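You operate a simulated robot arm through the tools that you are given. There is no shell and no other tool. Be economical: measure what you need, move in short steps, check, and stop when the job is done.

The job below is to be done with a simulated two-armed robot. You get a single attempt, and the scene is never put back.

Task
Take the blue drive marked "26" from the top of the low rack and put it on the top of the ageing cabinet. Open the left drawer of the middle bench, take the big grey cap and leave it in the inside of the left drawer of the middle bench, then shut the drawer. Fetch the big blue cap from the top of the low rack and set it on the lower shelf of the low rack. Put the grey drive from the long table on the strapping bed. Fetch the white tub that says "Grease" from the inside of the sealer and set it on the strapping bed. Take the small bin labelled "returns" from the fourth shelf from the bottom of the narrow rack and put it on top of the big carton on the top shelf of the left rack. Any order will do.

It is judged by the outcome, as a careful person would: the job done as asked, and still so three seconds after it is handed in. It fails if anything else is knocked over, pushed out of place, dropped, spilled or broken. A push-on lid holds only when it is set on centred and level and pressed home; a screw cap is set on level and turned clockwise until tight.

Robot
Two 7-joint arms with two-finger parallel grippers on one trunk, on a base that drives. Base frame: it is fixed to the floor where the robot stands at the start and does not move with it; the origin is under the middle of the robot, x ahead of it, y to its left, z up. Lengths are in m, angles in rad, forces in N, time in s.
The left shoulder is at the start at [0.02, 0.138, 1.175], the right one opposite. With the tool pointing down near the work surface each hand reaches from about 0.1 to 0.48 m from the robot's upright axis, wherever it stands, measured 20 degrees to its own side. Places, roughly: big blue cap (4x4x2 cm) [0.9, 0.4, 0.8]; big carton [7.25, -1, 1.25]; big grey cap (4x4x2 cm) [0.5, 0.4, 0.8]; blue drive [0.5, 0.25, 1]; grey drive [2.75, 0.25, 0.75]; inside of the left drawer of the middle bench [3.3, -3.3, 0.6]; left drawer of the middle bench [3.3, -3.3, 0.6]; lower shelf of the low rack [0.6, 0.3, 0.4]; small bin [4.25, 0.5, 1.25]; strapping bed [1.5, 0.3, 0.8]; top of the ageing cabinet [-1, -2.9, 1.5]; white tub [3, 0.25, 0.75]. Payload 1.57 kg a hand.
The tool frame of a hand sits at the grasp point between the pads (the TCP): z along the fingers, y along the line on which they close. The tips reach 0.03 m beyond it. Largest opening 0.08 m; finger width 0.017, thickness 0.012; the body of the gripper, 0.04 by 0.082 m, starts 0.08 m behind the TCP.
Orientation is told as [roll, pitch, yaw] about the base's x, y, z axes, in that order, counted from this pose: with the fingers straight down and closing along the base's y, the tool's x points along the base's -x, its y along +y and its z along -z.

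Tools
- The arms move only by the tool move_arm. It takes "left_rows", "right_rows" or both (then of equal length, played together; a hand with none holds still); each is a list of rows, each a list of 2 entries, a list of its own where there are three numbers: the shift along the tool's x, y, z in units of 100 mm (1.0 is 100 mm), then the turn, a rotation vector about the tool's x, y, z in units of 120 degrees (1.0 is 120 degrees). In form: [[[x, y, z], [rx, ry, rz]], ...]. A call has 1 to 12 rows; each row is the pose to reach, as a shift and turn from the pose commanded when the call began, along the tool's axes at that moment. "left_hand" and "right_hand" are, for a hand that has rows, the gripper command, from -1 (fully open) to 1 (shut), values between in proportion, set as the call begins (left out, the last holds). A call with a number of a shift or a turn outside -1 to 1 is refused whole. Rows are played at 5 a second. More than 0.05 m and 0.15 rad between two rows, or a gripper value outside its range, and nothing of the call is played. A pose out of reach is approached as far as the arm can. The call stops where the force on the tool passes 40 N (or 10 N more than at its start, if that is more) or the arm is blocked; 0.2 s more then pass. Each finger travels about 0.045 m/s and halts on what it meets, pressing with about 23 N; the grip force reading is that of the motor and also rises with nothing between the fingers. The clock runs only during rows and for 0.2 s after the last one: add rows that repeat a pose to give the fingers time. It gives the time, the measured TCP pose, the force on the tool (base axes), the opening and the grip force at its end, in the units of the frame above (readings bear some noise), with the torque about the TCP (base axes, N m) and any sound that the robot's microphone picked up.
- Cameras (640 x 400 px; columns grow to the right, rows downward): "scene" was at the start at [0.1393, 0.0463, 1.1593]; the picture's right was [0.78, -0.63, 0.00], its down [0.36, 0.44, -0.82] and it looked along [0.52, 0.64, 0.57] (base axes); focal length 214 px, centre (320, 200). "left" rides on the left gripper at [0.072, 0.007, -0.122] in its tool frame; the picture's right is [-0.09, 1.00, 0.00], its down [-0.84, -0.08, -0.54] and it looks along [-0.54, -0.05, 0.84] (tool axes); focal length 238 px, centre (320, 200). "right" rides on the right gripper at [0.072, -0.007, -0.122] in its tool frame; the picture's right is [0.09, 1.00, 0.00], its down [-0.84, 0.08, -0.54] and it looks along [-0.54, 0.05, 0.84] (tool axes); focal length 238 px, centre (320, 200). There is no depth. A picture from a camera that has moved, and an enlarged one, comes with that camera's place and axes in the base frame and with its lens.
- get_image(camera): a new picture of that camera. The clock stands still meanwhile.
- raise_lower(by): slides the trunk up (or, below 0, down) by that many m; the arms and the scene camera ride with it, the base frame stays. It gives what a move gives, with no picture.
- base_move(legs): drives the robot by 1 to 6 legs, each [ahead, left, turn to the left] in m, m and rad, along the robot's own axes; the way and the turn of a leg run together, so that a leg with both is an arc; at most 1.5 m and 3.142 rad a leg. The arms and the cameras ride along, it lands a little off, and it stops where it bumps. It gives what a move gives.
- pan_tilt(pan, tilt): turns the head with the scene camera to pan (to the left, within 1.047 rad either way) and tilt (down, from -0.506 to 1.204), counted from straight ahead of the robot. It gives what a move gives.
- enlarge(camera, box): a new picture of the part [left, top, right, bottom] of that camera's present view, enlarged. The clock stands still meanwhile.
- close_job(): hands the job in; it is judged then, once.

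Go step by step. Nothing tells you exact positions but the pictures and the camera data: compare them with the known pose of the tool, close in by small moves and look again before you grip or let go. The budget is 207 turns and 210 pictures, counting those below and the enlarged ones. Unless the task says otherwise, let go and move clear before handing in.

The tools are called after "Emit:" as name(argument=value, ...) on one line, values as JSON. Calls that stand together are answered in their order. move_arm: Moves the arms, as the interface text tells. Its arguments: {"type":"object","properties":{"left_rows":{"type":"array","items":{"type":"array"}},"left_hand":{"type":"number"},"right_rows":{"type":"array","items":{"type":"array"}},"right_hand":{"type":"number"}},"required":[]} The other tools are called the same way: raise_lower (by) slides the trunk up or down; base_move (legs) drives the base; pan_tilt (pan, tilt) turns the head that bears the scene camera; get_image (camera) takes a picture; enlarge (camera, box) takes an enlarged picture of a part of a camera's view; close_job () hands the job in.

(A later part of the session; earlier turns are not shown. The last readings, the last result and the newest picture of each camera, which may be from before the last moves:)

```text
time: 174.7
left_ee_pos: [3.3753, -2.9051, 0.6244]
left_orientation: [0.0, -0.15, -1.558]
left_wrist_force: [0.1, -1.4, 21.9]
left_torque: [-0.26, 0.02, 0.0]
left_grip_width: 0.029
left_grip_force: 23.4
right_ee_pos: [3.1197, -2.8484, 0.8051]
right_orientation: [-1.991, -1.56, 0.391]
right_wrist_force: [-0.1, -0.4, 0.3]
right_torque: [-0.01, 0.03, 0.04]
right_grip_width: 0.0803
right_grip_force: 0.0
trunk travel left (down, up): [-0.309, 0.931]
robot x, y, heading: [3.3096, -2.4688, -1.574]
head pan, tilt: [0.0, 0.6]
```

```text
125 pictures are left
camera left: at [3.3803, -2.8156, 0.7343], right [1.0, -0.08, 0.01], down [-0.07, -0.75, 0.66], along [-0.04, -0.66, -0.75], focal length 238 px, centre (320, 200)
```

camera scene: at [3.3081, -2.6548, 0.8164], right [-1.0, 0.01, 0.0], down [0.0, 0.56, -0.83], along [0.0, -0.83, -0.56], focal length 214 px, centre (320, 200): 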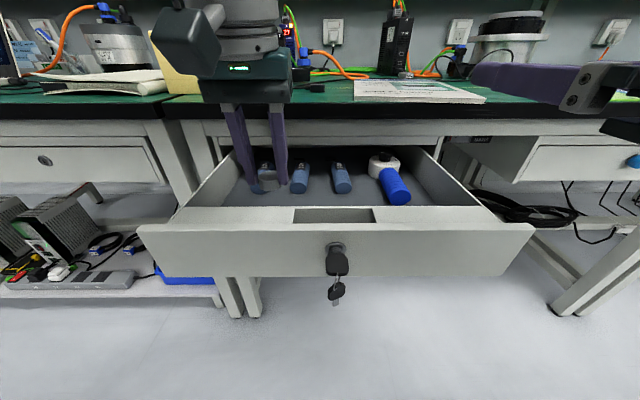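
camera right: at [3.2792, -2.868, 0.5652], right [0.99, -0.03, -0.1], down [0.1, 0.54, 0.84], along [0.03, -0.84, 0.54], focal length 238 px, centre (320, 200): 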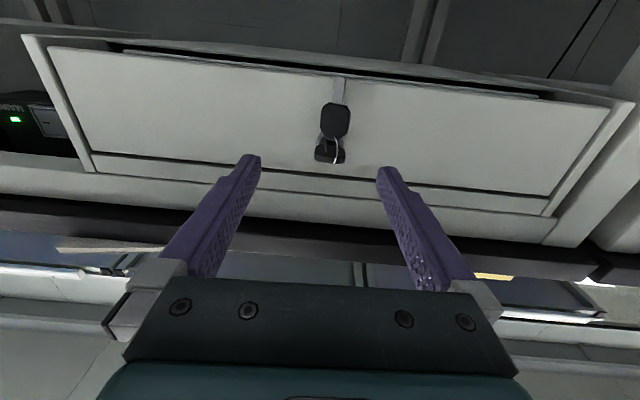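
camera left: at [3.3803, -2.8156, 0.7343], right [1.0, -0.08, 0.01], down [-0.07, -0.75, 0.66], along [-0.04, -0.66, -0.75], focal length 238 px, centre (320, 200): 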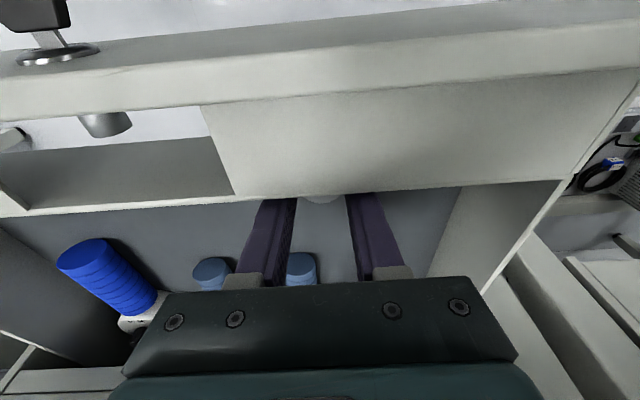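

Contact with the drawer floor (22 N). Release and lift out, then retract.

Emit:
move_arm(left_rows=[[[0, 0, 0], [0, 0, 0]], [[0, 0, 0], [0, 0, 0]], [[0, 0, -0.1], [0, 0, 0]], [[-0.04, 0, -0.3], [0, 0, 0]], [[-0.1, 0, -0.6], [0, 0, 0]], [[-0.15, 0, -1.0], [0, 0, 0]], [[-0.15, 0, -1.0], [0, 0, 0]]], left_hand=-0.3)

Emit:
move_arm(left_rows=[[[0, 0, -0.4], [0, 0, 0]], [[0.2, 0, -0.6], [0, 0, 0]], [[0.6, 0, -0.6], [0, 0, 0]], [[1.0, 0, -0.6], [0, 0, 0]], [[1.0, 0, -0.6], [0, 0, 0]]])

Emit:
get_image(camera="scene")

```text
time: 176.2
left_ee_pos: [3.3758, -2.9016, 0.725]
left_orientation: [0.0, -0.143, -1.556]
left_wrist_force: [-0.2, 0.6, 0.3]
left_torque: [-0.02, 0.02, -0.03]
left_grip_width: 0.0519
left_grip_force: 0.0
right_ee_pos: [3.1191, -2.8456, 0.8021]
right_orientation: [-1.755, -1.56, 0.154]
right_wrist_force: [-0.3, 0.5, 0.0]
right_torque: [-0.03, 0.02, -0.02]
right_grip_width: 0.0801
right_grip_force: 0.0
trunk travel left (down, up): [-0.309, 0.931]
robot x, y, heading: [3.3084, -2.4675, -1.577]
head pan, tilt: [0.0, 0.6]
```

```text
time: 177.4
left_ee_pos: [3.3735, -2.7958, 0.7705]
left_orientation: [0.003, -0.142, -1.556]
left_wrist_force: [0.0, -0.1, 0.7]
left_torque: [0.03, -0.02, -0.01]
left_grip_width: 0.0519
left_grip_force: 0.1
right_ee_pos: [3.1184, -2.8443, 0.8029]
right_orientation: [-1.793, -1.562, 0.193]
right_wrist_force: [-0.1, 0.0, -0.8]
right_torque: [-0.01, 0.01, -0.01]
right_grip_width: 0.0801
right_grip_force: 0.0
trunk travel left (down, up): [-0.309, 0.931]
robot x, y, heading: [3.3069, -2.4649, -1.573]
head pan, tilt: [0.0, 0.6]
```

```text
124 pictures are left
camera scene: at [3.3081, -2.6551, 0.8164], right [-1.0, 0.01, 0.0], down [0.0, 0.56, -0.83], along [0.0, -0.83, -0.56], focal length 214 px, centre (320, 200)
```

scene: 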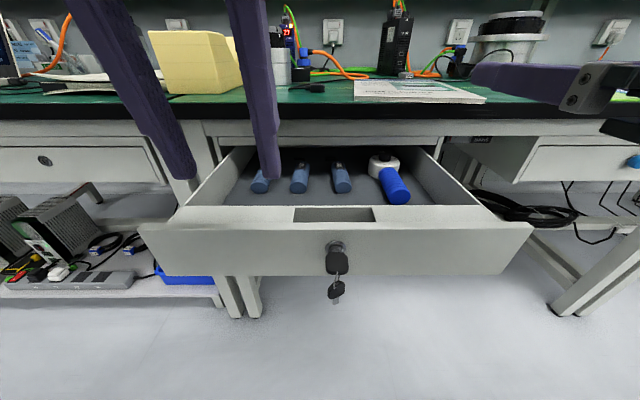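

Emit:
get_image(camera="left")

Emit:
base_move(legs=[[-0.22, 0, 0]])

Emit:
move_arm(right_rows=[[[0.4, 0, 0], [0, 0, 0]], [[0.7, 0.3, 0], [0, 0, 0]], [[1.0, 0.7, 0], [0, 0, 0]], [[1.0, 1.0, 0], [0, 0, 0]], [[1.0, 1.0, 0], [0, 0, 0]]], right_hand=1)

Emit:
get_image(camera="scene")

```text
123 pictures are left
camera left: at [3.3779, -2.7063, 0.8806], right [1.0, -0.08, 0.02], down [-0.07, -0.75, 0.66], along [-0.04, -0.66, -0.75], focal length 238 px, centre (320, 200)
```

left: 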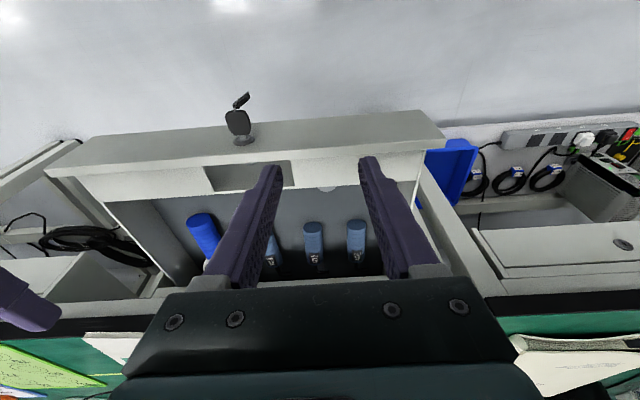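

```text
time: 179.1
left_ee_pos: [3.3751, -2.5751, 0.7711]
left_orientation: [0.001, -0.145, -1.557]
left_wrist_force: [0.0, 0.4, -0.5]
left_torque: [0.01, 0.01, 0.01]
left_grip_width: 0.0518
left_grip_force: 0.0
right_ee_pos: [3.1194, -2.6265, 0.803]
right_orientation: [-1.794, -1.561, 0.194]
right_wrist_force: [0.4, -0.2, -0.6]
right_torque: [0.02, -0.01, 0.0]
right_grip_width: 0.0798
right_grip_force: 0.0
trunk travel left (down, up): [-0.309, 0.931]
robot x, y, heading: [3.3096, -2.2456, -1.58]
head pan, tilt: [0.0, 0.6]
```

```text
time: 180.3
left_ee_pos: [3.373, -2.577, 0.7702]
left_orientation: [0.004, -0.146, -1.557]
left_wrist_force: [-0.6, -0.2, -0.1]
left_torque: [-0.01, 0.0, 0.01]
left_grip_width: 0.0519
left_grip_force: 0.1
right_ee_pos: [3.2037, -2.6286, 0.6924]
right_orientation: [-1.563, -1.457, 0.0]
right_wrist_force: [0.5, 0.2, -0.2]
right_torque: [0.03, -0.03, 0.0]
right_grip_width: 0.0
right_grip_force: 14.2
right hand out of reach, approached as far as the arm can: row 4, 5
trunk travel left (down, up): [-0.309, 0.931]
robot x, y, heading: [3.3101, -2.2454, -1.572]
head pan, tilt: [0.0, 0.6]
```

```text
122 pictures are left
camera scene: at [3.3099, -2.4355, 0.8164], right [-1.0, 0.01, 0.0], down [0.0, 0.56, -0.83], along [0.0, -0.83, -0.56], focal length 214 px, centre (320, 200)
```

scene: 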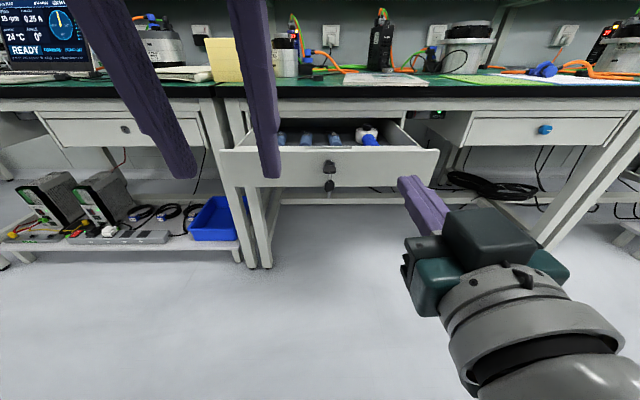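

Extend the right fist forward at drawer mid-height, tuck the left hand, then push with the base.

Emit:
move_arm(right_rows=[[[0, 0.1, 0.1], [0, -0.02, 0]], [[0.1, 0.2, 0.3], [0, -0.05, 0]], [[0.2, 0.3, 0.6], [0, -0.05, 0]], [[0.3, 0.4, 0.9], [0, -0.05, 0]], [[0.3, 0.4, 1.0], [0, -0.05, 0]]], left_rows=[[[0.1, 0, -0.1], [0, 0, 0]], [[0.3, 0, -0.2], [0, 0, 0]], [[0.5, 0, -0.3], [0, 0, 0]], [[0.5, 0.2, -0.4], [0, 0, 0]], [[0.5, 0.4, -0.4], [0, 0, 0]]])

Emit:
get_image(camera="scene")

```text
time: 181.5
left_ee_pos: [3.4143, -2.5114, 0.7885]
left_orientation: [0.05, -0.098, -1.58]
left_wrist_force: [0.0, -1.1, 0.1]
left_torque: [-0.01, 0.01, -0.05]
left_grip_width: 0.0519
left_grip_force: 0.0
right_ee_pos: [3.2508, -2.7308, 0.6699]
right_orientation: [-3.057, -1.465, 1.455]
right_wrist_force: [0.0, 0.7, 0.3]
right_torque: [-0.01, 0.0, 0.03]
right_grip_width: 0.0
right_grip_force: 21.1
trunk travel left (down, up): [-0.309, 0.931]
robot x, y, heading: [3.3099, -2.2473, -1.576]
head pan, tilt: [0.0, 0.6]
```

```text
121 pictures are left
camera scene: at [3.3095, -2.435, 0.8163], right [-1.0, 0.01, 0.0], down [0.0, 0.57, -0.82], along [-0.01, -0.82, -0.57], focal length 214 px, centre (320, 200)
```

scene: 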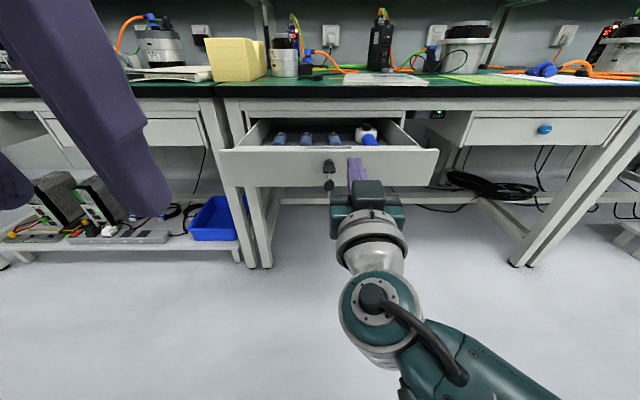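

Lower trunk 4.5 cm and push the drawer shut with the base.

Emit:
raise_lower(by=-0.045)

Emit:
base_move(legs=[[0.31, 0, 0]])

Emit:
get_image(camera="scene")

```text
time: 182.4
left_ee_pos: [3.4149, -2.5127, 0.7423]
left_orientation: [0.05, -0.098, -1.578]
left_wrist_force: [0.7, -1.2, 0.0]
left_torque: [0.02, 0.07, 0.01]
left_grip_width: 0.0522
left_grip_force: 0.1
right_ee_pos: [3.251, -2.7314, 0.6236]
right_orientation: [-3.05, -1.465, 1.448]
right_wrist_force: [-0.5, -0.2, 0.2]
right_torque: [0.0, -0.03, 0.02]
right_grip_width: 0.0
right_grip_force: 21.1
trunk travel left (down, up): [-0.264, 0.976]
robot x, y, heading: [3.3079, -2.2477, -1.58]
head pan, tilt: [0.0, 0.6]
```

```text
time: 184.5
left_ee_pos: [3.4126, -2.8189, 0.7425]
left_orientation: [0.05, -0.094, -1.575]
left_wrist_force: [0.7, -0.9, 1.3]
left_torque: [0.01, -0.01, -0.02]
left_grip_width: 0.0518
left_grip_force: 0.0
right_ee_pos: [3.2486, -3.0345, 0.6227]
right_orientation: [-3.043, -1.466, 1.44]
right_wrist_force: [-0.2, 6.7, 5.0]
right_torque: [-0.15, -0.08, 0.07]
right_grip_width: 0.0002
right_grip_force: 21.2
trunk travel left (down, up): [-0.264, 0.976]
robot x, y, heading: [3.3054, -2.554, -1.581]
head pan, tilt: [0.0, 0.6]
```

```text
120 pictures are left
camera scene: at [3.3067, -2.741, 0.7711], right [-1.0, 0.01, 0.0], down [0.0, 0.57, -0.82], along [-0.01, -0.82, -0.57], focal length 214 px, centre (320, 200)
```

scene: 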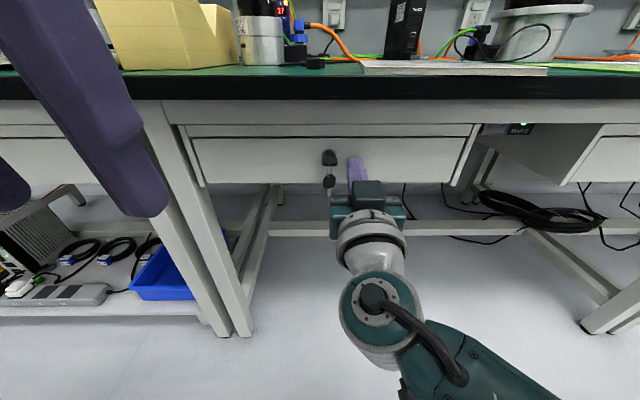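

Almost flush; a small extra push with the arm until it resists.

Emit:
base_move(legs=[[0.015, 0, 0]])

Emit:
base_move(legs=[[-0.4, 0, 0]])

Emit:
enlarge(camera="scene", box=[200, 90, 440, 240])

```text
time: 185.3
left_ee_pos: [3.4125, -2.821, 0.7404]
left_orientation: [0.05, -0.087, -1.577]
left_wrist_force: [-0.4, 0.4, -0.4]
left_torque: [-0.03, -0.01, -0.03]
left_grip_width: 0.0519
left_grip_force: 0.1
right_ee_pos: [3.2491, -3.0359, 0.6229]
right_orientation: [-3.03, -1.464, 1.427]
right_wrist_force: [-2.7, 24.7, 3.2]
right_torque: [0.06, -0.05, 0.06]
right_grip_width: 0.0
right_grip_force: 21.6
trunk travel left (down, up): [-0.264, 0.976]
robot x, y, heading: [3.3061, -2.56, -1.58]
head pan, tilt: [0.0, 0.6]
stopped in leg 1: the force on the tool passed its limit at 48 N (the readings are from after the stop); the commanded pose is now the measured one
```

```text
time: 187.8
left_ee_pos: [3.4169, -2.4196, 0.7417]
left_orientation: [0.05, -0.092, -1.573]
left_wrist_force: [0.5, 1.0, -0.3]
left_torque: [0.03, -0.02, 0.01]
left_grip_width: 0.0518
left_grip_force: 0.2
right_ee_pos: [3.2526, -2.6364, 0.6258]
right_orientation: [-3.051, -1.455, 1.449]
right_wrist_force: [-0.4, -0.3, 0.2]
right_torque: [0.03, 0.0, -0.01]
right_grip_width: 0.0
right_grip_force: 21.4
trunk travel left (down, up): [-0.264, 0.976]
robot x, y, heading: [3.3082, -2.1565, -1.575]
head pan, tilt: [0.0, 0.6]
```

```text
2.67 times, centred on (320, 165) of scene
camera zoom: at [3.31, -2.3422, 0.7714], right [-1.0, 0.01, 0.0], down [0.0, 0.56, -0.83], along [-0.01, -0.83, -0.56], focal length 572 px, centre (320, 293)
```

zoom: 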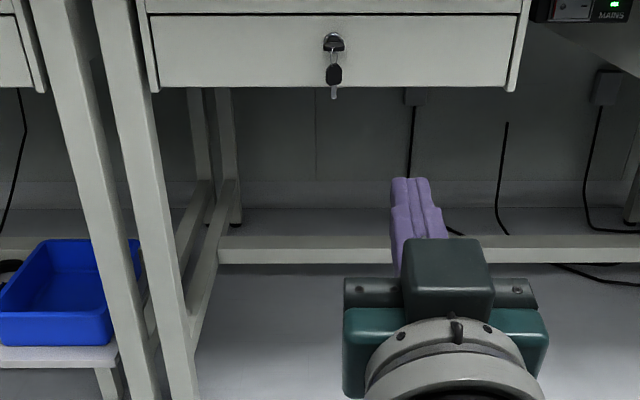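

Drawer is shut. Restore the right hand to pointing down, raise the trunk, and drive to the long-table side.

Emit:
raise_lower(by=0.5)

Emit:
move_arm(right_rows=[[[0, -0.1, 0], [0, 0.07, 0]], [[0, -0.2, 0], [0, 0.14, 0]], [[0, -0.3, 0], [0, 0.21, 0]], [[0, -0.4, 0], [0, 0.28, 0]], [[0, -0.5, 0], [0, 0.35, 0]], [[0, -0.6, 0], [0, 0.42, 0]], [[0, -0.7, 0], [0, 0.49, 0]], [[0, -0.7, 0], [0, 0.56, 0]], [[0, -0.7, 0], [0, 0.63, 0]], [[0, -0.7, 0], [0, 0.695, 0]], [[0, -0.7, 0], [0, 0.695, 0]]], right_hand=-1)

Emit:
base_move(legs=[[-1.2, 0, 0], [0, 0, 3.14], [0.3, 0.2, 0]])

Emit:
pan_tilt(pan=0, tilt=0.5)

Emit:
get_image(camera="scene")

```text
refused: 0.5 is not a number from -0.4 to 0.4
```

```text
time: 190.2
left_ee_pos: [3.4165, -2.4181, 0.7415]
left_orientation: [0.05, -0.092, -1.571]
left_wrist_force: [0.1, 0.2, 0.1]
left_torque: [0.0, -0.05, 0.02]
left_grip_width: 0.0521
left_grip_force: 0.1
right_ee_pos: [3.1829, -2.6331, 0.6277]
right_orientation: [-0.008, -0.228, -1.6]
right_wrist_force: [-0.8, -0.9, 0.6]
right_torque: [-0.02, -0.04, 0.01]
right_grip_width: 0.0803
right_grip_force: 0.0
trunk travel left (down, up): [-0.264, 0.976]
robot x, y, heading: [3.31, -2.159, -1.579]
head pan, tilt: [0.0, 0.6]
```

```text
time: 205.8
left_ee_pos: [2.9536, -0.399, 0.7424]
left_orientation: [0.051, -0.094, 1.645]
left_wrist_force: [-0.5, 0.1, 0.4]
left_torque: [0.0, -0.02, -0.01]
left_grip_width: 0.0518
left_grip_force: 0.1
right_ee_pos: [3.1682, -0.167, 0.6275]
right_orientation: [-0.011, -0.231, 1.616]
right_wrist_force: [0.0, 0.1, -0.4]
right_torque: [-0.01, -0.01, 0.01]
right_grip_width: 0.0799
right_grip_force: 0.0
trunk travel left (down, up): [-0.264, 0.976]
robot x, y, heading: [3.0799, -0.6536, 1.636]
head pan, tilt: [0.0, 0.6]
```

```text
time: 206.4
left_ee_pos: [2.9524, -0.3993, 0.7414]
left_orientation: [0.051, -0.094, 1.644]
left_wrist_force: [0.1, 0.8, -0.4]
left_torque: [-0.01, -0.01, -0.03]
left_grip_width: 0.0519
left_grip_force: 0.1
right_ee_pos: [3.1698, -0.1671, 0.6283]
right_orientation: [-0.01, -0.229, 1.619]
right_wrist_force: [0.9, 0.6, -0.2]
right_torque: [0.0, 0.0, 0.03]
right_grip_width: 0.0798
right_grip_force: 0.1
trunk travel left (down, up): [-0.264, 0.976]
robot x, y, heading: [3.0781, -0.6554, 1.639]
head pan, tilt: [0.0, 0.499]
```

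```text
118 pictures are left
camera scene: at [3.0682, -0.4645, 0.7804], right [1.0, 0.07, 0.0], down [0.03, -0.48, -0.88], along [-0.06, 0.88, -0.48], focal length 214 px, centre (320, 200)
```

scene: 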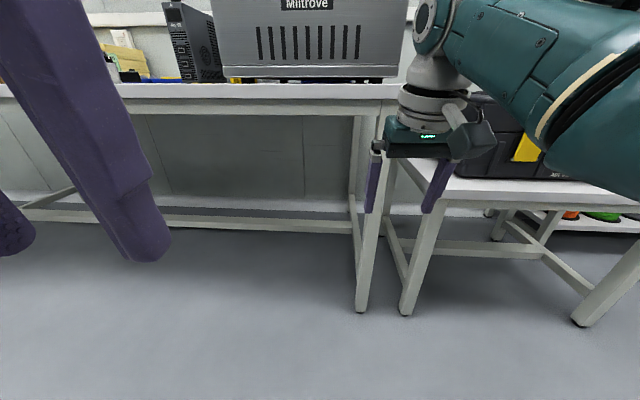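

Trunk is low; raise it in two steps while well clear of the tables and look.

Emit:
raise_lower(by=0.4)

Emit:
raise_lower(by=0.15)

Emit:
get_image(camera="scene")

```text
time: 210.3
left_ee_pos: [2.9515, -0.3975, 1.142]
left_orientation: [0.05, -0.093, 1.643]
left_wrist_force: [0.2, -0.3, -0.6]
left_torque: [0.0, -0.01, -0.02]
left_grip_width: 0.0522
left_grip_force: 0.0
right_ee_pos: [3.1707, -0.166, 1.027]
right_orientation: [-0.008, -0.229, 1.619]
right_wrist_force: [-1.0, -0.6, 0.0]
right_torque: [0.05, 0.02, 0.0]
right_grip_width: 0.0799
right_grip_force: 0.0
trunk travel left (down, up): [-0.664, 0.576]
robot x, y, heading: [3.0797, -0.653, 1.635]
head pan, tilt: [0.0, 0.499]
```

```text
time: 212.0
left_ee_pos: [2.9525, -0.3985, 1.2919]
left_orientation: [0.05, -0.093, 1.645]
left_wrist_force: [0.0, 0.6, 0.0]
left_torque: [0.0, 0.01, 0.02]
left_grip_width: 0.052
left_grip_force: 0.0
right_ee_pos: [3.1692, -0.1666, 1.1781]
right_orientation: [-0.011, -0.23, 1.619]
right_wrist_force: [-0.8, 0.0, 0.8]
right_torque: [-0.03, -0.01, 0.0]
right_grip_width: 0.08
right_grip_force: 0.0
trunk travel left (down, up): [-0.814, 0.426]
robot x, y, heading: [3.0772, -0.653, 1.641]
head pan, tilt: [0.0, 0.499]
```

```text
117 pictures are left
camera scene: at [3.0682, -0.4645, 1.3304], right [1.0, 0.07, 0.0], down [0.03, -0.48, -0.88], along [-0.06, 0.88, -0.48], focal length 214 px, centre (320, 200)
```

scene: 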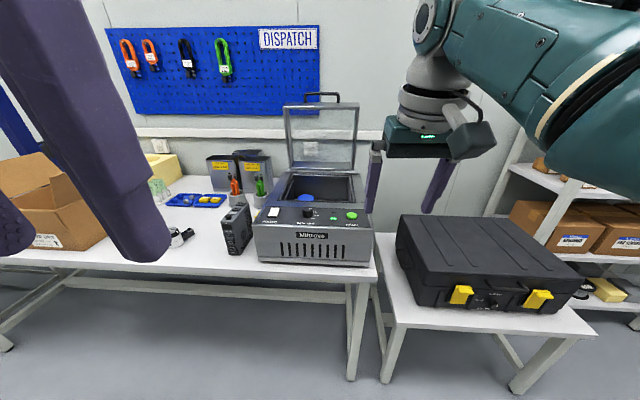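

I see the sealer (open lid) and the dark grey drive to its left. Zoom in.

Emit:
enlarge(camera="scene", box=[140, 140, 400, 302])

```text
2.46 times, centred on (270, 221) of scene
camera zoom: at [3.0682, -0.4645, 1.3304], right [1.0, 0.07, 0.0], down [0.03, -0.48, -0.88], along [-0.06, 0.88, -0.48], focal length 528 px, centre (443, 148)
```

zoom: 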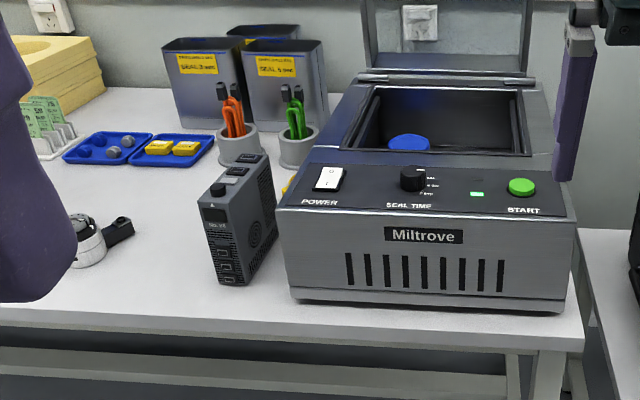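

The white tub with a blue lid sits in the sealer chamber; the grey drive stands left of it. Tuck the right hand, straighten the left, and get closer.

Emit:
move_arm(right_rows=[[[0.3, 0, -0.1], [0, 0.04, 0]], [[0.6, 0, -0.2], [0, 0.08, 0]], [[0.9, 0, -0.2], [0, 0.11, 0]], [[0.9, 0, -0.2], [0, 0.11, 0]]], left_rows=[[[0, 0, 0], [0.012, 0.02, 0]], [[-0.3, 0, 0], [0.024, 0.044, 0]], [[-0.6, 0, 0], [0.024, 0.044, 0]], [[-0.9, 0, 0], [0.024, 0.044, 0]]], left_hand=-1)

Emit:
base_move(legs=[[0, 0, -0.068], [0.35, 0.12, 0]])

Emit:
get_image(camera="left")

Emit:
pan_tilt(pan=0, tilt=0.8)

Emit:
get_image(camera="scene")

```text
time: 213.0
left_ee_pos: [2.9454, -0.3099, 1.3011]
left_orientation: [0.002, 0.002, 1.645]
left_wrist_force: [0.0, -0.1, 0.3]
left_torque: [0.01, -0.02, -0.04]
left_grip_width: 0.0801
left_grip_force: 0.1
right_ee_pos: [3.1759, -0.2421, 1.1642]
right_orientation: [-0.016, 0.0, 1.608]
right_wrist_force: [1.1, 0.9, 0.3]
right_torque: [0.03, 0.03, 0.01]
right_grip_width: 0.0801
right_grip_force: 0.0
right hand out of reach, approached as far as the arm can: row 3, 4
trunk travel left (down, up): [-0.814, 0.426]
robot x, y, heading: [3.0783, -0.6538, 1.64]
head pan, tilt: [0.0, 0.499]
```

```text
time: 215.8
left_ee_pos: [2.853, 0.0481, 1.3003]
left_orientation: [0.0, -0.001, 1.572]
left_wrist_force: [-0.9, -0.4, 0.5]
left_torque: [-0.01, -0.01, 0.01]
left_grip_width: 0.0798
left_grip_force: 0.0
right_ee_pos: [3.0858, 0.0983, 1.1634]
right_orientation: [-0.016, -0.001, 1.534]
right_wrist_force: [0.6, -0.8, -0.8]
right_torque: [0.02, 0.03, -0.04]
right_grip_width: 0.0801
right_grip_force: 0.1
trunk travel left (down, up): [-0.814, 0.426]
robot x, y, heading: [2.96, -0.3068, 1.565]
head pan, tilt: [0.0, 0.499]
```

```text
115 pictures are left
camera left: at [2.8459, -0.0239, 1.4215], right [-1.0, 0.09, 0.0], down [0.08, 0.84, 0.54], along [0.05, 0.54, -0.84], focal length 238 px, centre (320, 200)
```

left: 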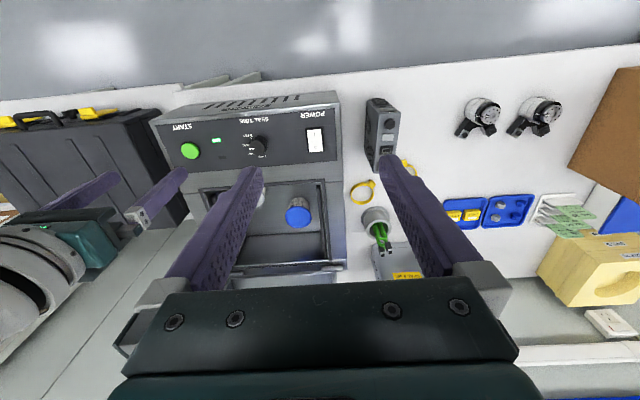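

```text
time: 216.6
left_ee_pos: [2.8512, 0.0472, 1.2998]
left_orientation: [0.002, -0.001, 1.574]
left_wrist_force: [-0.3, -0.4, -0.4]
left_torque: [0.0, -0.01, 0.01]
left_grip_width: 0.0801
left_grip_force: 0.1
right_ee_pos: [3.0893, 0.0982, 1.1635]
right_orientation: [-0.022, 0.002, 1.533]
right_wrist_force: [0.1, 1.0, 0.1]
right_torque: [-0.01, 0.01, 0.01]
right_grip_width: 0.0799
right_grip_force: 0.0
trunk travel left (down, up): [-0.814, 0.426]
robot x, y, heading: [2.9578, -0.3042, 1.57]
head pan, tilt: [0.0, 0.799]
```

```text
114 pictures are left
camera scene: at [2.9604, -0.1251, 1.3062], right [1.0, 0.02, 0.0], down [0.02, -0.7, -0.71], along [-0.02, 0.71, -0.7], focal length 214 px, centre (320, 200)
```

scene: 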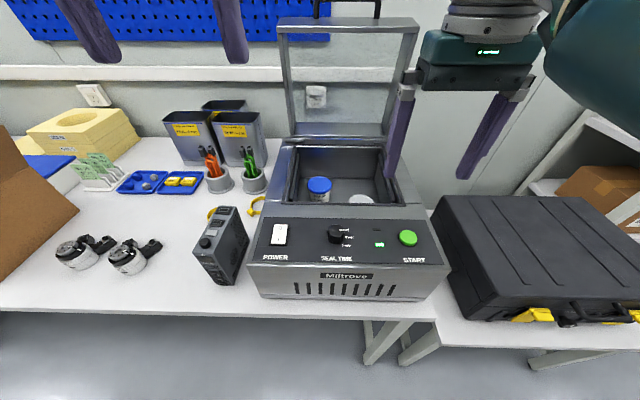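

There are two tubs in the chamber (blue lid, white lid). Zoom to read labels.

Emit:
enlarge(camera="scene", box=[280, 140, 420, 228])

Emit:
enlarge(camera="left", box=[180, 160, 340, 260])

```text
4.55 times, centred on (350, 184) of scene
camera zoom: at [2.9604, -0.1251, 1.3062], right [1.0, 0.02, 0.0], down [0.02, -0.7, -0.71], along [-0.02, 0.71, -0.7], focal length 975 px, centre (184, 273)
```

zoom: 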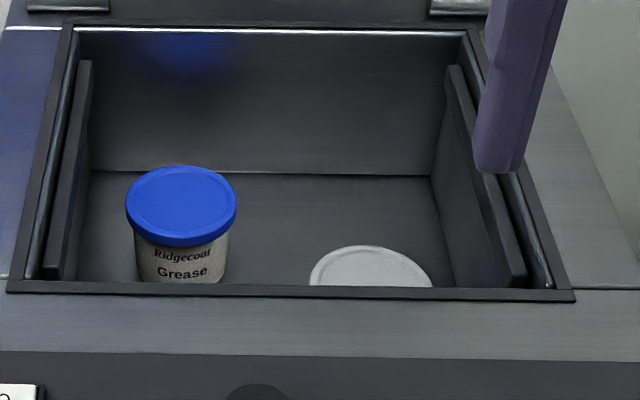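

```text
4.00 times, centred on (260, 210) of left
camera zoom: at [2.8459, -0.0238, 1.4215], right [-1.0, 0.09, 0.0], down [0.08, 0.84, 0.54], along [0.05, 0.54, -0.84], focal length 953 px, centre (560, 160)
```

zoom: 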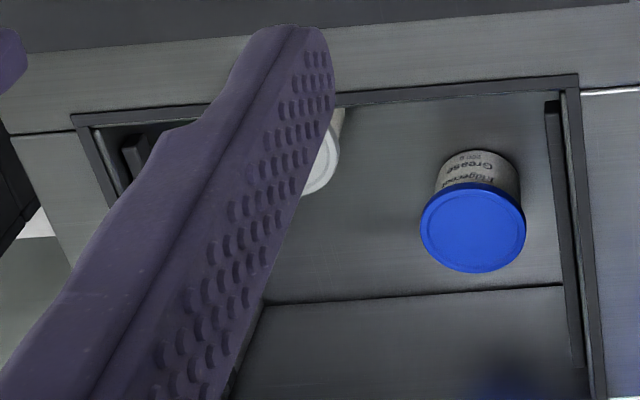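

Emit:
get_image(camera="right")

```text
111 pictures are left
camera right: at [3.0898, 0.027, 1.2847], right [-1.0, -0.05, -0.02], down [-0.06, 0.84, 0.54], along [-0.01, 0.54, -0.84], focal length 238 px, centre (320, 200)
```

right: 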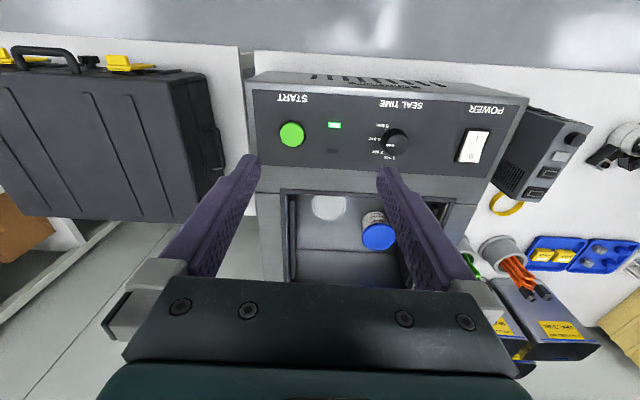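

I need to read the white-lidded tub's label; shift the base so the left camera sees it between the fingers.

Emit:
base_move(legs=[[0, -0.2, 0]])

Emit:
enlarge(camera="left", box=[240, 130, 400, 230])

```text
time: 218.2
left_ee_pos: [3.0531, 0.046, 1.3001]
left_orientation: [0.001, -0.001, 1.575]
left_wrist_force: [-0.9, 0.0, 0.6]
left_torque: [-0.01, -0.01, 0.01]
left_grip_width: 0.0798
left_grip_force: 0.0
right_ee_pos: [3.2885, 0.0978, 1.1632]
right_orientation: [-0.02, -0.001, 1.534]
right_wrist_force: [0.1, -0.1, -0.1]
right_torque: [0.03, -0.01, 0.0]
right_grip_width: 0.0804
right_grip_force: 0.0
trunk travel left (down, up): [-0.814, 0.426]
robot x, y, heading: [3.163, -0.3103, 1.571]
head pan, tilt: [0.0, 0.799]
```

```text
4.00 times, centred on (320, 180) of left
camera zoom: at [3.0468, -0.0248, 1.4215], right [-1.0, 0.09, 0.0], down [0.08, 0.84, 0.54], along [0.05, 0.54, -0.84], focal length 953 px, centre (320, 280)
```

zoom: 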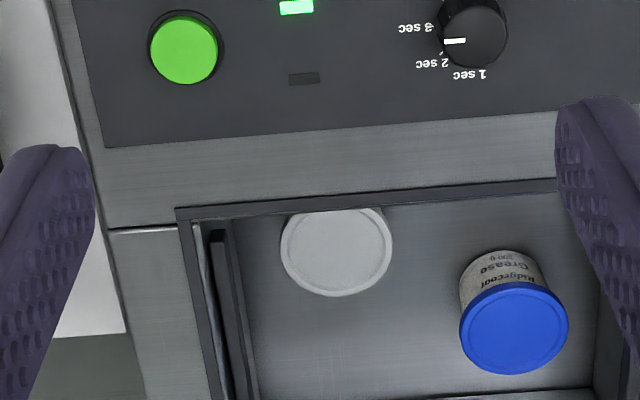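

Emit:
move_arm(left_rows=[[[-0.4, 0, 0], [0, 0, 0]], [[-0.8, 0, 0], [0, 0, 0]], [[-1.0, 0, 0], [0, 0, 0]], [[-1.0, 0, 0], [0, 0, 0]]])

Emit:
enlarge(camera="left", box=[260, 60, 400, 148])

```text
time: 219.2
left_ee_pos: [3.0549, 0.1471, 1.2989]
left_orientation: [0.002, -0.002, 1.572]
left_wrist_force: [-0.1, 0.0, 0.2]
left_torque: [-0.01, 0.03, 0.0]
left_grip_width: 0.08
left_grip_force: 0.1
right_ee_pos: [3.2906, 0.0977, 1.1622]
right_orientation: [-0.022, 0.0, 1.532]
right_wrist_force: [0.3, 0.8, -0.5]
right_torque: [-0.03, 0.0, -0.01]
right_grip_width: 0.0802
right_grip_force: 0.0
trunk travel left (down, up): [-0.814, 0.426]
robot x, y, heading: [3.1587, -0.3085, 1.569]
head pan, tilt: [0.0, 0.799]
```

```text
4.55 times, centred on (330, 104) of left
camera zoom: at [3.049, 0.0757, 1.4211], right [-1.0, 0.09, 0.0], down [0.08, 0.84, 0.54], along [0.05, 0.54, -0.84], focal length 1083 px, centre (274, 636)
```

zoom: 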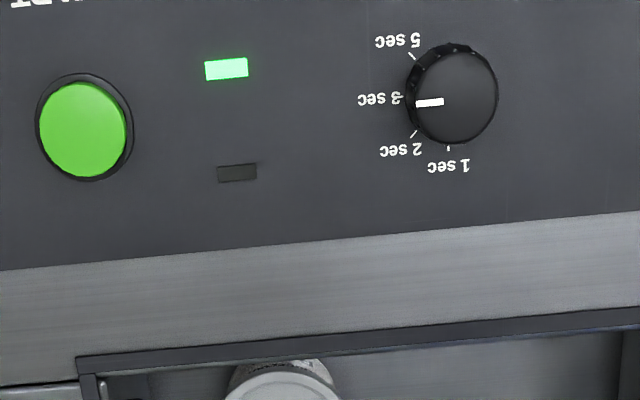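

Emit:
enlarge(camera="left", box=[296, 128, 352, 163])

Emit:
move_arm(left_rows=[[[-0.3, 0, 0], [0, 0, 0]], [[-0.6, 0, 0], [0, 0, 0]], [[-0.6, 0, 0], [0, 0, 0]]])

Emit:
enlarge(camera="left", box=[270, 70, 370, 132])

```text
11.43 times, centred on (324, 146) of left
camera zoom: at [3.049, 0.0757, 1.4211], right [-1.0, 0.09, 0.0], down [0.08, 0.84, 0.54], along [0.05, 0.54, -0.84], focal length 2724 px, centre (274, 823)
```

zoom: 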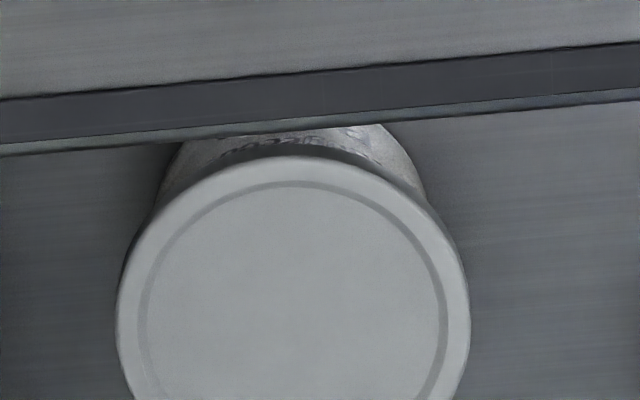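

```text
time: 220.0
left_ee_pos: [3.0476, 0.1557, 1.2803]
left_orientation: [0.003, 0.04, 1.581]
left_wrist_force: [-0.5, -0.3, 0.3]
left_torque: [-0.01, -0.01, -0.03]
left_grip_width: 0.0799
left_grip_force: 0.1
left hand out of reach, approached as far as the arm can: row 1, 2, 3
right_ee_pos: [3.2899, 0.0974, 1.1618]
right_orientation: [-0.021, -0.001, 1.532]
right_wrist_force: [0.5, 0.7, 0.4]
right_torque: [-0.01, 0.0, -0.01]
right_grip_width: 0.0798
right_grip_force: 0.0
trunk travel left (down, up): [-0.814, 0.426]
robot x, y, heading: [3.162, -0.3091, 1.568]
head pan, tilt: [0.0, 0.799]
```

```text
6.40 times, centred on (320, 101) of left
camera zoom: at [3.0416, 0.0899, 1.4041], right [-1.0, 0.08, 0.0], down [0.07, 0.86, 0.51], along [0.04, 0.51, -0.86], focal length 1525 px, centre (320, 834)
```

zoom: 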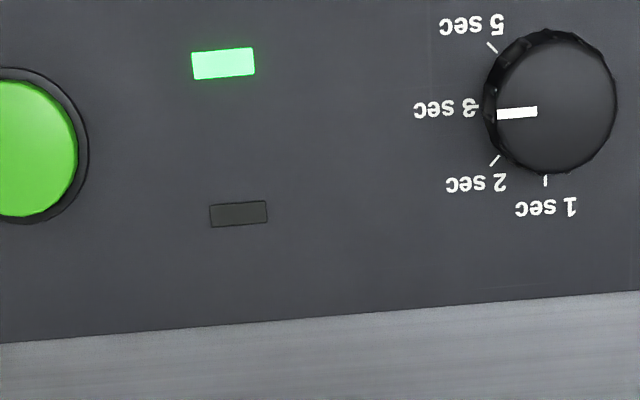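

Text is still unreadable; move the base 0.12 m ahead for a steeper look.

Emit:
base_move(legs=[[0.13, 0, 0]])

Emit:
get_image(camera="left")

```text
time: 221.3
left_ee_pos: [3.0497, 0.2872, 1.279]
left_orientation: [0.002, 0.039, 1.576]
left_wrist_force: [-0.5, -0.5, 0.3]
left_torque: [0.01, 0.02, 0.02]
left_grip_width: 0.0801
left_grip_force: 0.0
right_ee_pos: [3.2905, 0.2298, 1.163]
right_orientation: [-0.022, 0.001, 1.533]
right_wrist_force: [-0.6, 1.1, 0.0]
right_torque: [0.04, -0.03, 0.03]
right_grip_width: 0.0803
right_grip_force: 0.1
trunk travel left (down, up): [-0.814, 0.426]
robot x, y, heading: [3.161, -0.1761, 1.569]
head pan, tilt: [0.0, 0.799]
```

```text
106 pictures are left
camera left: at [3.0439, 0.2203, 1.4044], right [-1.0, 0.09, 0.0], down [0.07, 0.86, 0.51], along [0.05, 0.51, -0.86], focal length 238 px, centre (320, 200)
```

left: 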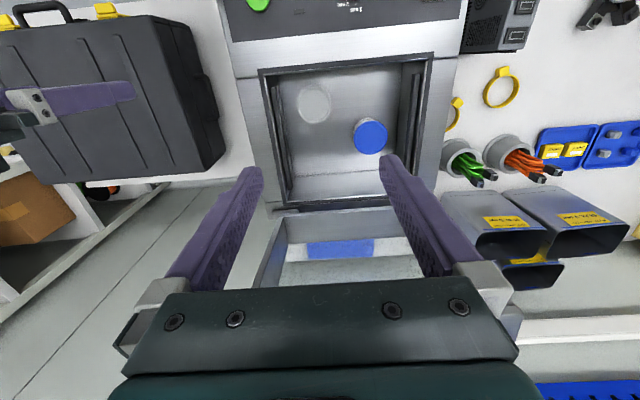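

Emit:
base_move(legs=[[-0.075, 0, 0]])

Emit:
enlarge(camera="left", box=[284, 90, 348, 130])

```text
time: 222.4
left_ee_pos: [3.0501, 0.2132, 1.2789]
left_orientation: [0.002, 0.041, 1.579]
left_wrist_force: [-0.7, -0.3, -0.1]
left_torque: [0.02, 0.01, 0.03]
left_grip_width: 0.0803
left_grip_force: 0.2
right_ee_pos: [3.2905, 0.1549, 1.1644]
right_orientation: [-0.021, 0.0, 1.533]
right_wrist_force: [1.1, 0.5, -0.1]
right_torque: [0.0, -0.02, -0.02]
right_grip_width: 0.0801
right_grip_force: 0.0
trunk travel left (down, up): [-0.814, 0.426]
robot x, y, heading: [3.1629, -0.2484, 1.571]
head pan, tilt: [0.0, 0.799]
```

```text
10.00 times, centred on (316, 110) of left
camera zoom: at [3.0433, 0.1462, 1.4038], right [-1.0, 0.09, 0.0], down [0.07, 0.86, 0.51], along [0.04, 0.51, -0.86], focal length 2384 px, centre (360, 1100)
```

zoom: 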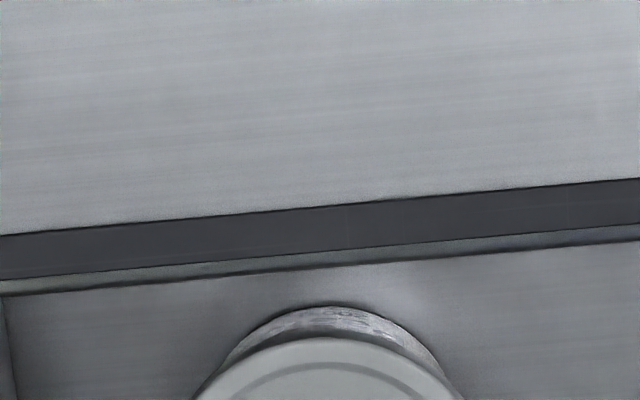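

Labels can't be read from here; I'll pick the white-lidded tub with the right hand, lift it and read it. Position the right hand above it first.

Emit:
base_move(legs=[[0.08, 0.225, 0]])

Emit:
get_image(camera="right")

Emit:
get_image(camera="left")

```text
time: 224.1
left_ee_pos: [2.8248, 0.2927, 1.2786]
left_orientation: [0.001, 0.041, 1.577]
left_wrist_force: [-0.1, -0.2, -0.1]
left_torque: [0.01, 0.0, 0.04]
left_grip_width: 0.08
left_grip_force: 0.0
right_ee_pos: [3.0642, 0.2358, 1.1618]
right_orientation: [-0.022, 0.0, 1.534]
right_wrist_force: [-0.1, -0.3, -0.4]
right_torque: [-0.01, 0.0, -0.01]
right_grip_width: 0.08
right_grip_force: 0.0
trunk travel left (down, up): [-0.814, 0.426]
robot x, y, heading: [2.9367, -0.171, 1.567]
head pan, tilt: [0.0, 0.799]
```

```text
104 pictures are left
camera right: at [3.0669, 0.1641, 1.2848], right [-1.0, -0.06, -0.02], down [-0.06, 0.84, 0.54], along [-0.01, 0.54, -0.84], focal length 238 px, centre (320, 200)
```

right: 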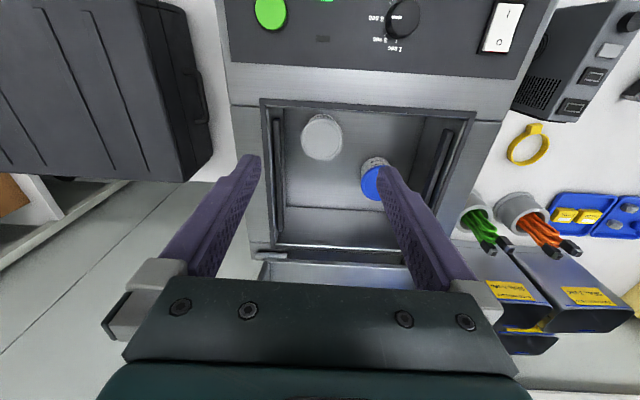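

```text
103 pictures are left
camera left: at [2.8187, 0.2261, 1.4035], right [-1.0, 0.08, 0.0], down [0.07, 0.86, 0.51], along [0.04, 0.5, -0.86], focal length 238 px, centre (320, 200)
```

left: 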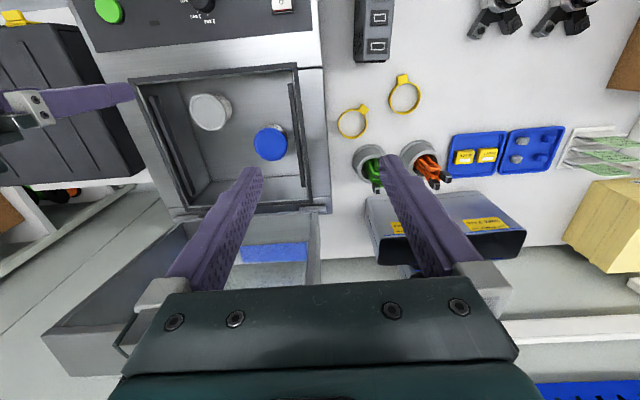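

White lid centre ≈(3.066, 0.297), ~7 cm across. Move over it and lower partially.

Emit:
move_arm(right_rows=[[[-0.3, 0, 0], [0, 0, 0]], [[-0.6, 0, 0], [0.01, 0, 0]], [[-0.6, 0, 0], [0.01, 0, 0]]])

Emit:
raise_lower(by=-0.15)

Emit:
get_image(camera="right")

Emit:
get_image(camera="scene")

```text
time: 224.9
left_ee_pos: [2.8253, 0.2925, 1.2779]
left_orientation: [0.005, 0.042, 1.578]
left_wrist_force: [1.0, 0.0, 0.1]
left_torque: [-0.03, 0.01, 0.02]
left_grip_width: 0.0799
left_grip_force: 0.1
right_ee_pos: [3.0673, 0.2969, 1.1618]
right_orientation: [-0.042, -0.002, 1.533]
right_wrist_force: [0.3, 0.0, 0.3]
right_torque: [0.02, -0.01, -0.04]
right_grip_width: 0.08
right_grip_force: 0.0
trunk travel left (down, up): [-0.814, 0.426]
robot x, y, heading: [2.9406, -0.1725, 1.57]
head pan, tilt: [0.0, 0.799]
```

```text
time: 226.7
left_ee_pos: [2.8244, 0.2932, 1.128]
left_orientation: [0.004, 0.042, 1.578]
left_wrist_force: [-0.7, 0.8, 0.1]
left_torque: [0.0, 0.02, 0.02]
left_grip_width: 0.0803
left_grip_force: 0.1
right_ee_pos: [3.0678, 0.2969, 1.0127]
right_orientation: [-0.041, 0.0, 1.533]
right_wrist_force: [0.2, 0.5, 0.2]
right_torque: [-0.01, 0.01, 0.03]
right_grip_width: 0.0802
right_grip_force: 0.1
trunk travel left (down, up): [-0.664, 0.576]
robot x, y, heading: [2.939, -0.1738, 1.57]
head pan, tilt: [0.0, 0.799]
```

```text
102 pictures are left
camera right: at [3.0672, 0.2252, 1.1343], right [-1.0, -0.05, -0.04], down [-0.07, 0.84, 0.54], along [0.01, 0.54, -0.84], focal length 238 px, centre (320, 200)
```

right: 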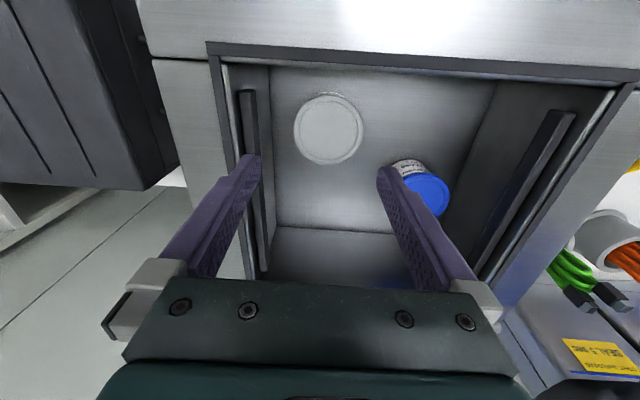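

```text
101 pictures are left
camera scene: at [2.9391, 0.0103, 1.1546], right [1.0, 0.0, 0.0], down [0.0, -0.72, -0.7], along [0.0, 0.7, -0.72], focal length 214 px, centre (320, 200)
```

scene: 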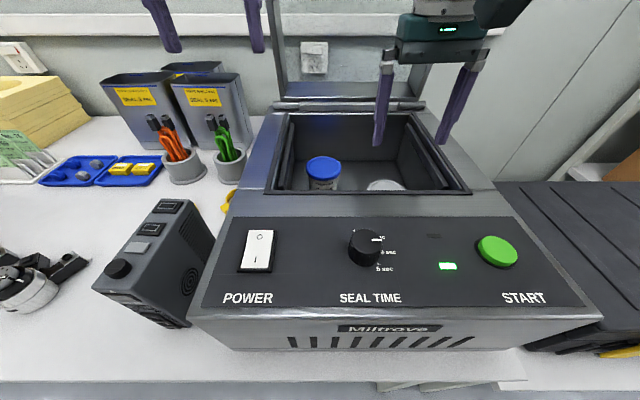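

Lid refined: centre (3.066, 0.294), top ≈0.897, ~7 cm wide. Fix the roll, descend to just above and verify.

Emit:
move_arm(right_rows=[[[0, 0.02, 0.2], [-0.02, 0, 0]], [[0, 0.02, 0.45], [-0.02, 0, 0]], [[0.01, 0.02, 0.7], [-0.02, 0, 0]], [[0.01, 0.02, 0.7], [-0.02, 0, 0]]], right_hand=-1)

Emit:
get_image(camera="right")

Emit:
enlarge(camera="scene", box=[280, 60, 480, 185])

```text
time: 227.7
left_ee_pos: [2.8252, 0.2929, 1.1278]
left_orientation: [0.003, 0.041, 1.579]
left_wrist_force: [0.1, 0.1, -0.7]
left_torque: [0.0, 0.04, 0.02]
left_grip_width: 0.08
left_grip_force: 0.0
right_ee_pos: [3.0708, 0.2877, 0.9433]
right_orientation: [-0.002, 0.001, 1.532]
right_wrist_force: [-0.3, -1.2, 0.0]
right_torque: [0.0, -0.03, 0.02]
right_grip_width: 0.0803
right_grip_force: 0.1
right hand out of reach, approached as far as the arm can: row 3, 4
trunk travel left (down, up): [-0.664, 0.576]
robot x, y, heading: [2.9368, -0.1727, 1.572]
head pan, tilt: [0.0, 0.799]
```

```text
100 pictures are left
camera right: at [3.075, 0.2162, 1.0659], right [-1.0, -0.05, 0.0], down [-0.05, 0.84, 0.54], along [-0.03, 0.54, -0.84], focal length 238 px, centre (320, 200)
```

right: 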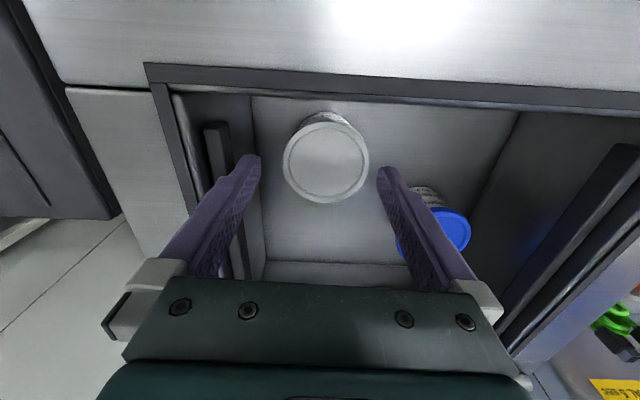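

```text
3.20 times, centred on (380, 122) of scene
camera zoom: at [2.9391, 0.0102, 1.1545], right [1.0, 0.0, 0.0], down [0.0, -0.72, -0.7], along [0.0, 0.7, -0.72], focal length 686 px, centre (128, 448)
```

zoom: 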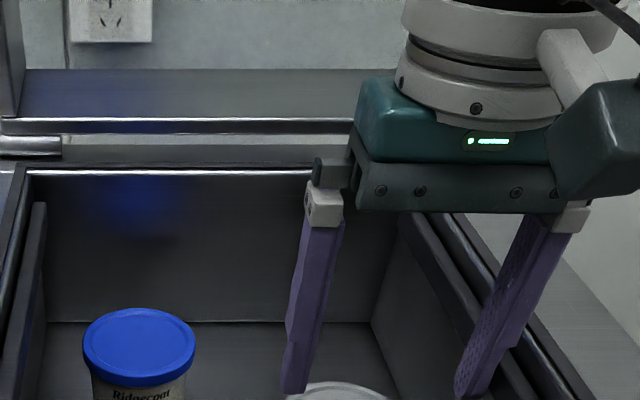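

Reach-limited; lid at (3.065, 0.296). Move the base 5 cm ahead and re-centre the hand.

Emit:
base_move(legs=[[0.04, 0, 0]])

Emit:
move_arm(right_rows=[[[0.15, 0.03, 0], [0, 0, 0]], [[0.32, 0.06, 0], [0, 0, 0]], [[0.32, 0.06, 0], [0, 0, 0]]])

Emit:
get_image(camera="right")

```text
time: 228.6
left_ee_pos: [2.8247, 0.3325, 1.1286]
left_orientation: [0.003, 0.042, 1.578]
left_wrist_force: [-0.3, -0.2, -0.1]
left_torque: [0.04, -0.02, -0.03]
left_grip_width: 0.0799
left_grip_force: 0.0
right_ee_pos: [3.0705, 0.328, 0.9449]
right_orientation: [0.0, 0.0, 1.534]
right_wrist_force: [0.6, 0.5, 0.5]
right_torque: [-0.02, 0.0, -0.01]
right_grip_width: 0.0801
right_grip_force: 0.1
trunk travel left (down, up): [-0.664, 0.576]
robot x, y, heading: [2.9359, -0.1322, 1.574]
head pan, tilt: [0.0, 0.799]
```

```text
time: 229.4
left_ee_pos: [2.8255, 0.3341, 1.1287]
left_orientation: [0.004, 0.042, 1.577]
left_wrist_force: [-0.2, 1.1, 0.3]
left_torque: [-0.03, -0.03, 0.0]
left_grip_width: 0.0802
left_grip_force: 0.1
right_ee_pos: [3.0597, 0.3217, 0.9361]
right_orientation: [-0.001, 0.001, 1.534]
right_wrist_force: [-0.4, -0.5, 0.7]
right_torque: [-0.03, 0.05, 0.02]
right_grip_width: 0.0801
right_grip_force: 0.1
right hand out of reach, approached as far as the arm can: row 1, 2, 3
trunk travel left (down, up): [-0.664, 0.576]
robot x, y, heading: [2.9379, -0.1287, 1.571]
head pan, tilt: [0.0, 0.799]
```

```text
98 pictures are left
camera right: at [3.0635, 0.2503, 1.0583], right [-1.0, -0.06, 0.0], down [-0.05, 0.84, 0.54], along [-0.03, 0.54, -0.84], focal length 238 px, centre (320, 200)
```

right: 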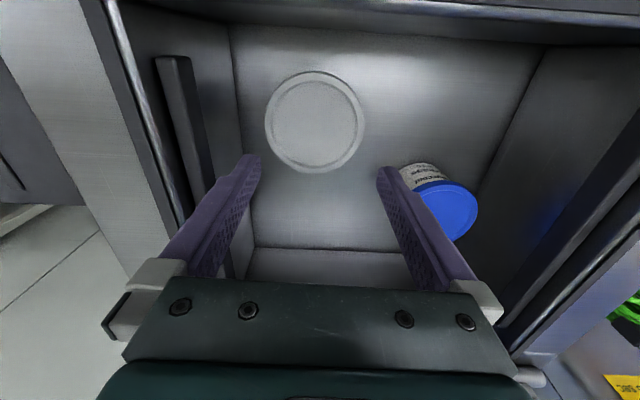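

Emit:
move_arm(right_rows=[[[0.12, -0.03, 0], [0, 0, 0]], [[0.2, -0.05, 0], [0, 0, 0]], [[0.2, -0.05, 0], [0, 0, 0]]])

Emit:
get_image(camera="right")

```text
time: 230.2
left_ee_pos: [2.8244, 0.3325, 1.1297]
left_orientation: [0.004, 0.042, 1.577]
left_wrist_force: [0.2, -0.4, 0.6]
left_torque: [0.0, 0.01, 0.01]
left_grip_width: 0.0801
left_grip_force: 0.1
right_ee_pos: [3.0606, 0.3198, 0.9306]
right_orientation: [-0.002, 0.001, 1.536]
right_wrist_force: [-0.2, 0.2, 0.7]
right_torque: [0.03, -0.02, 0.01]
right_grip_width: 0.0802
right_grip_force: 0.1
right hand out of reach, approached as far as the arm can: row 1, 2, 3
trunk travel left (down, up): [-0.664, 0.576]
robot x, y, heading: [2.9395, -0.128, 1.571]
head pan, tilt: [0.0, 0.799]
```

```text
97 pictures are left
camera right: at [3.064, 0.2483, 1.0524], right [-1.0, -0.05, 0.0], down [-0.05, 0.84, 0.54], along [-0.03, 0.54, -0.84], focal length 238 px, centre (320, 200)
```

right: 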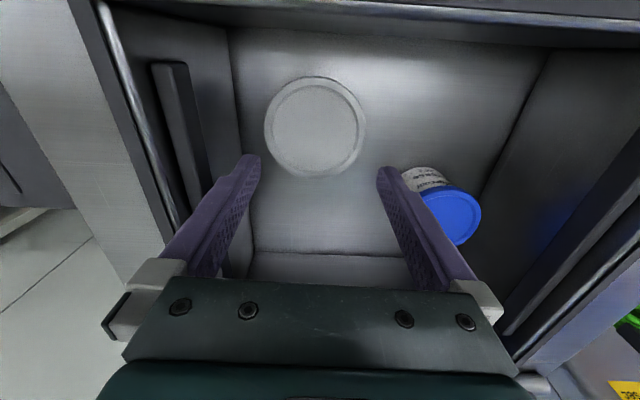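

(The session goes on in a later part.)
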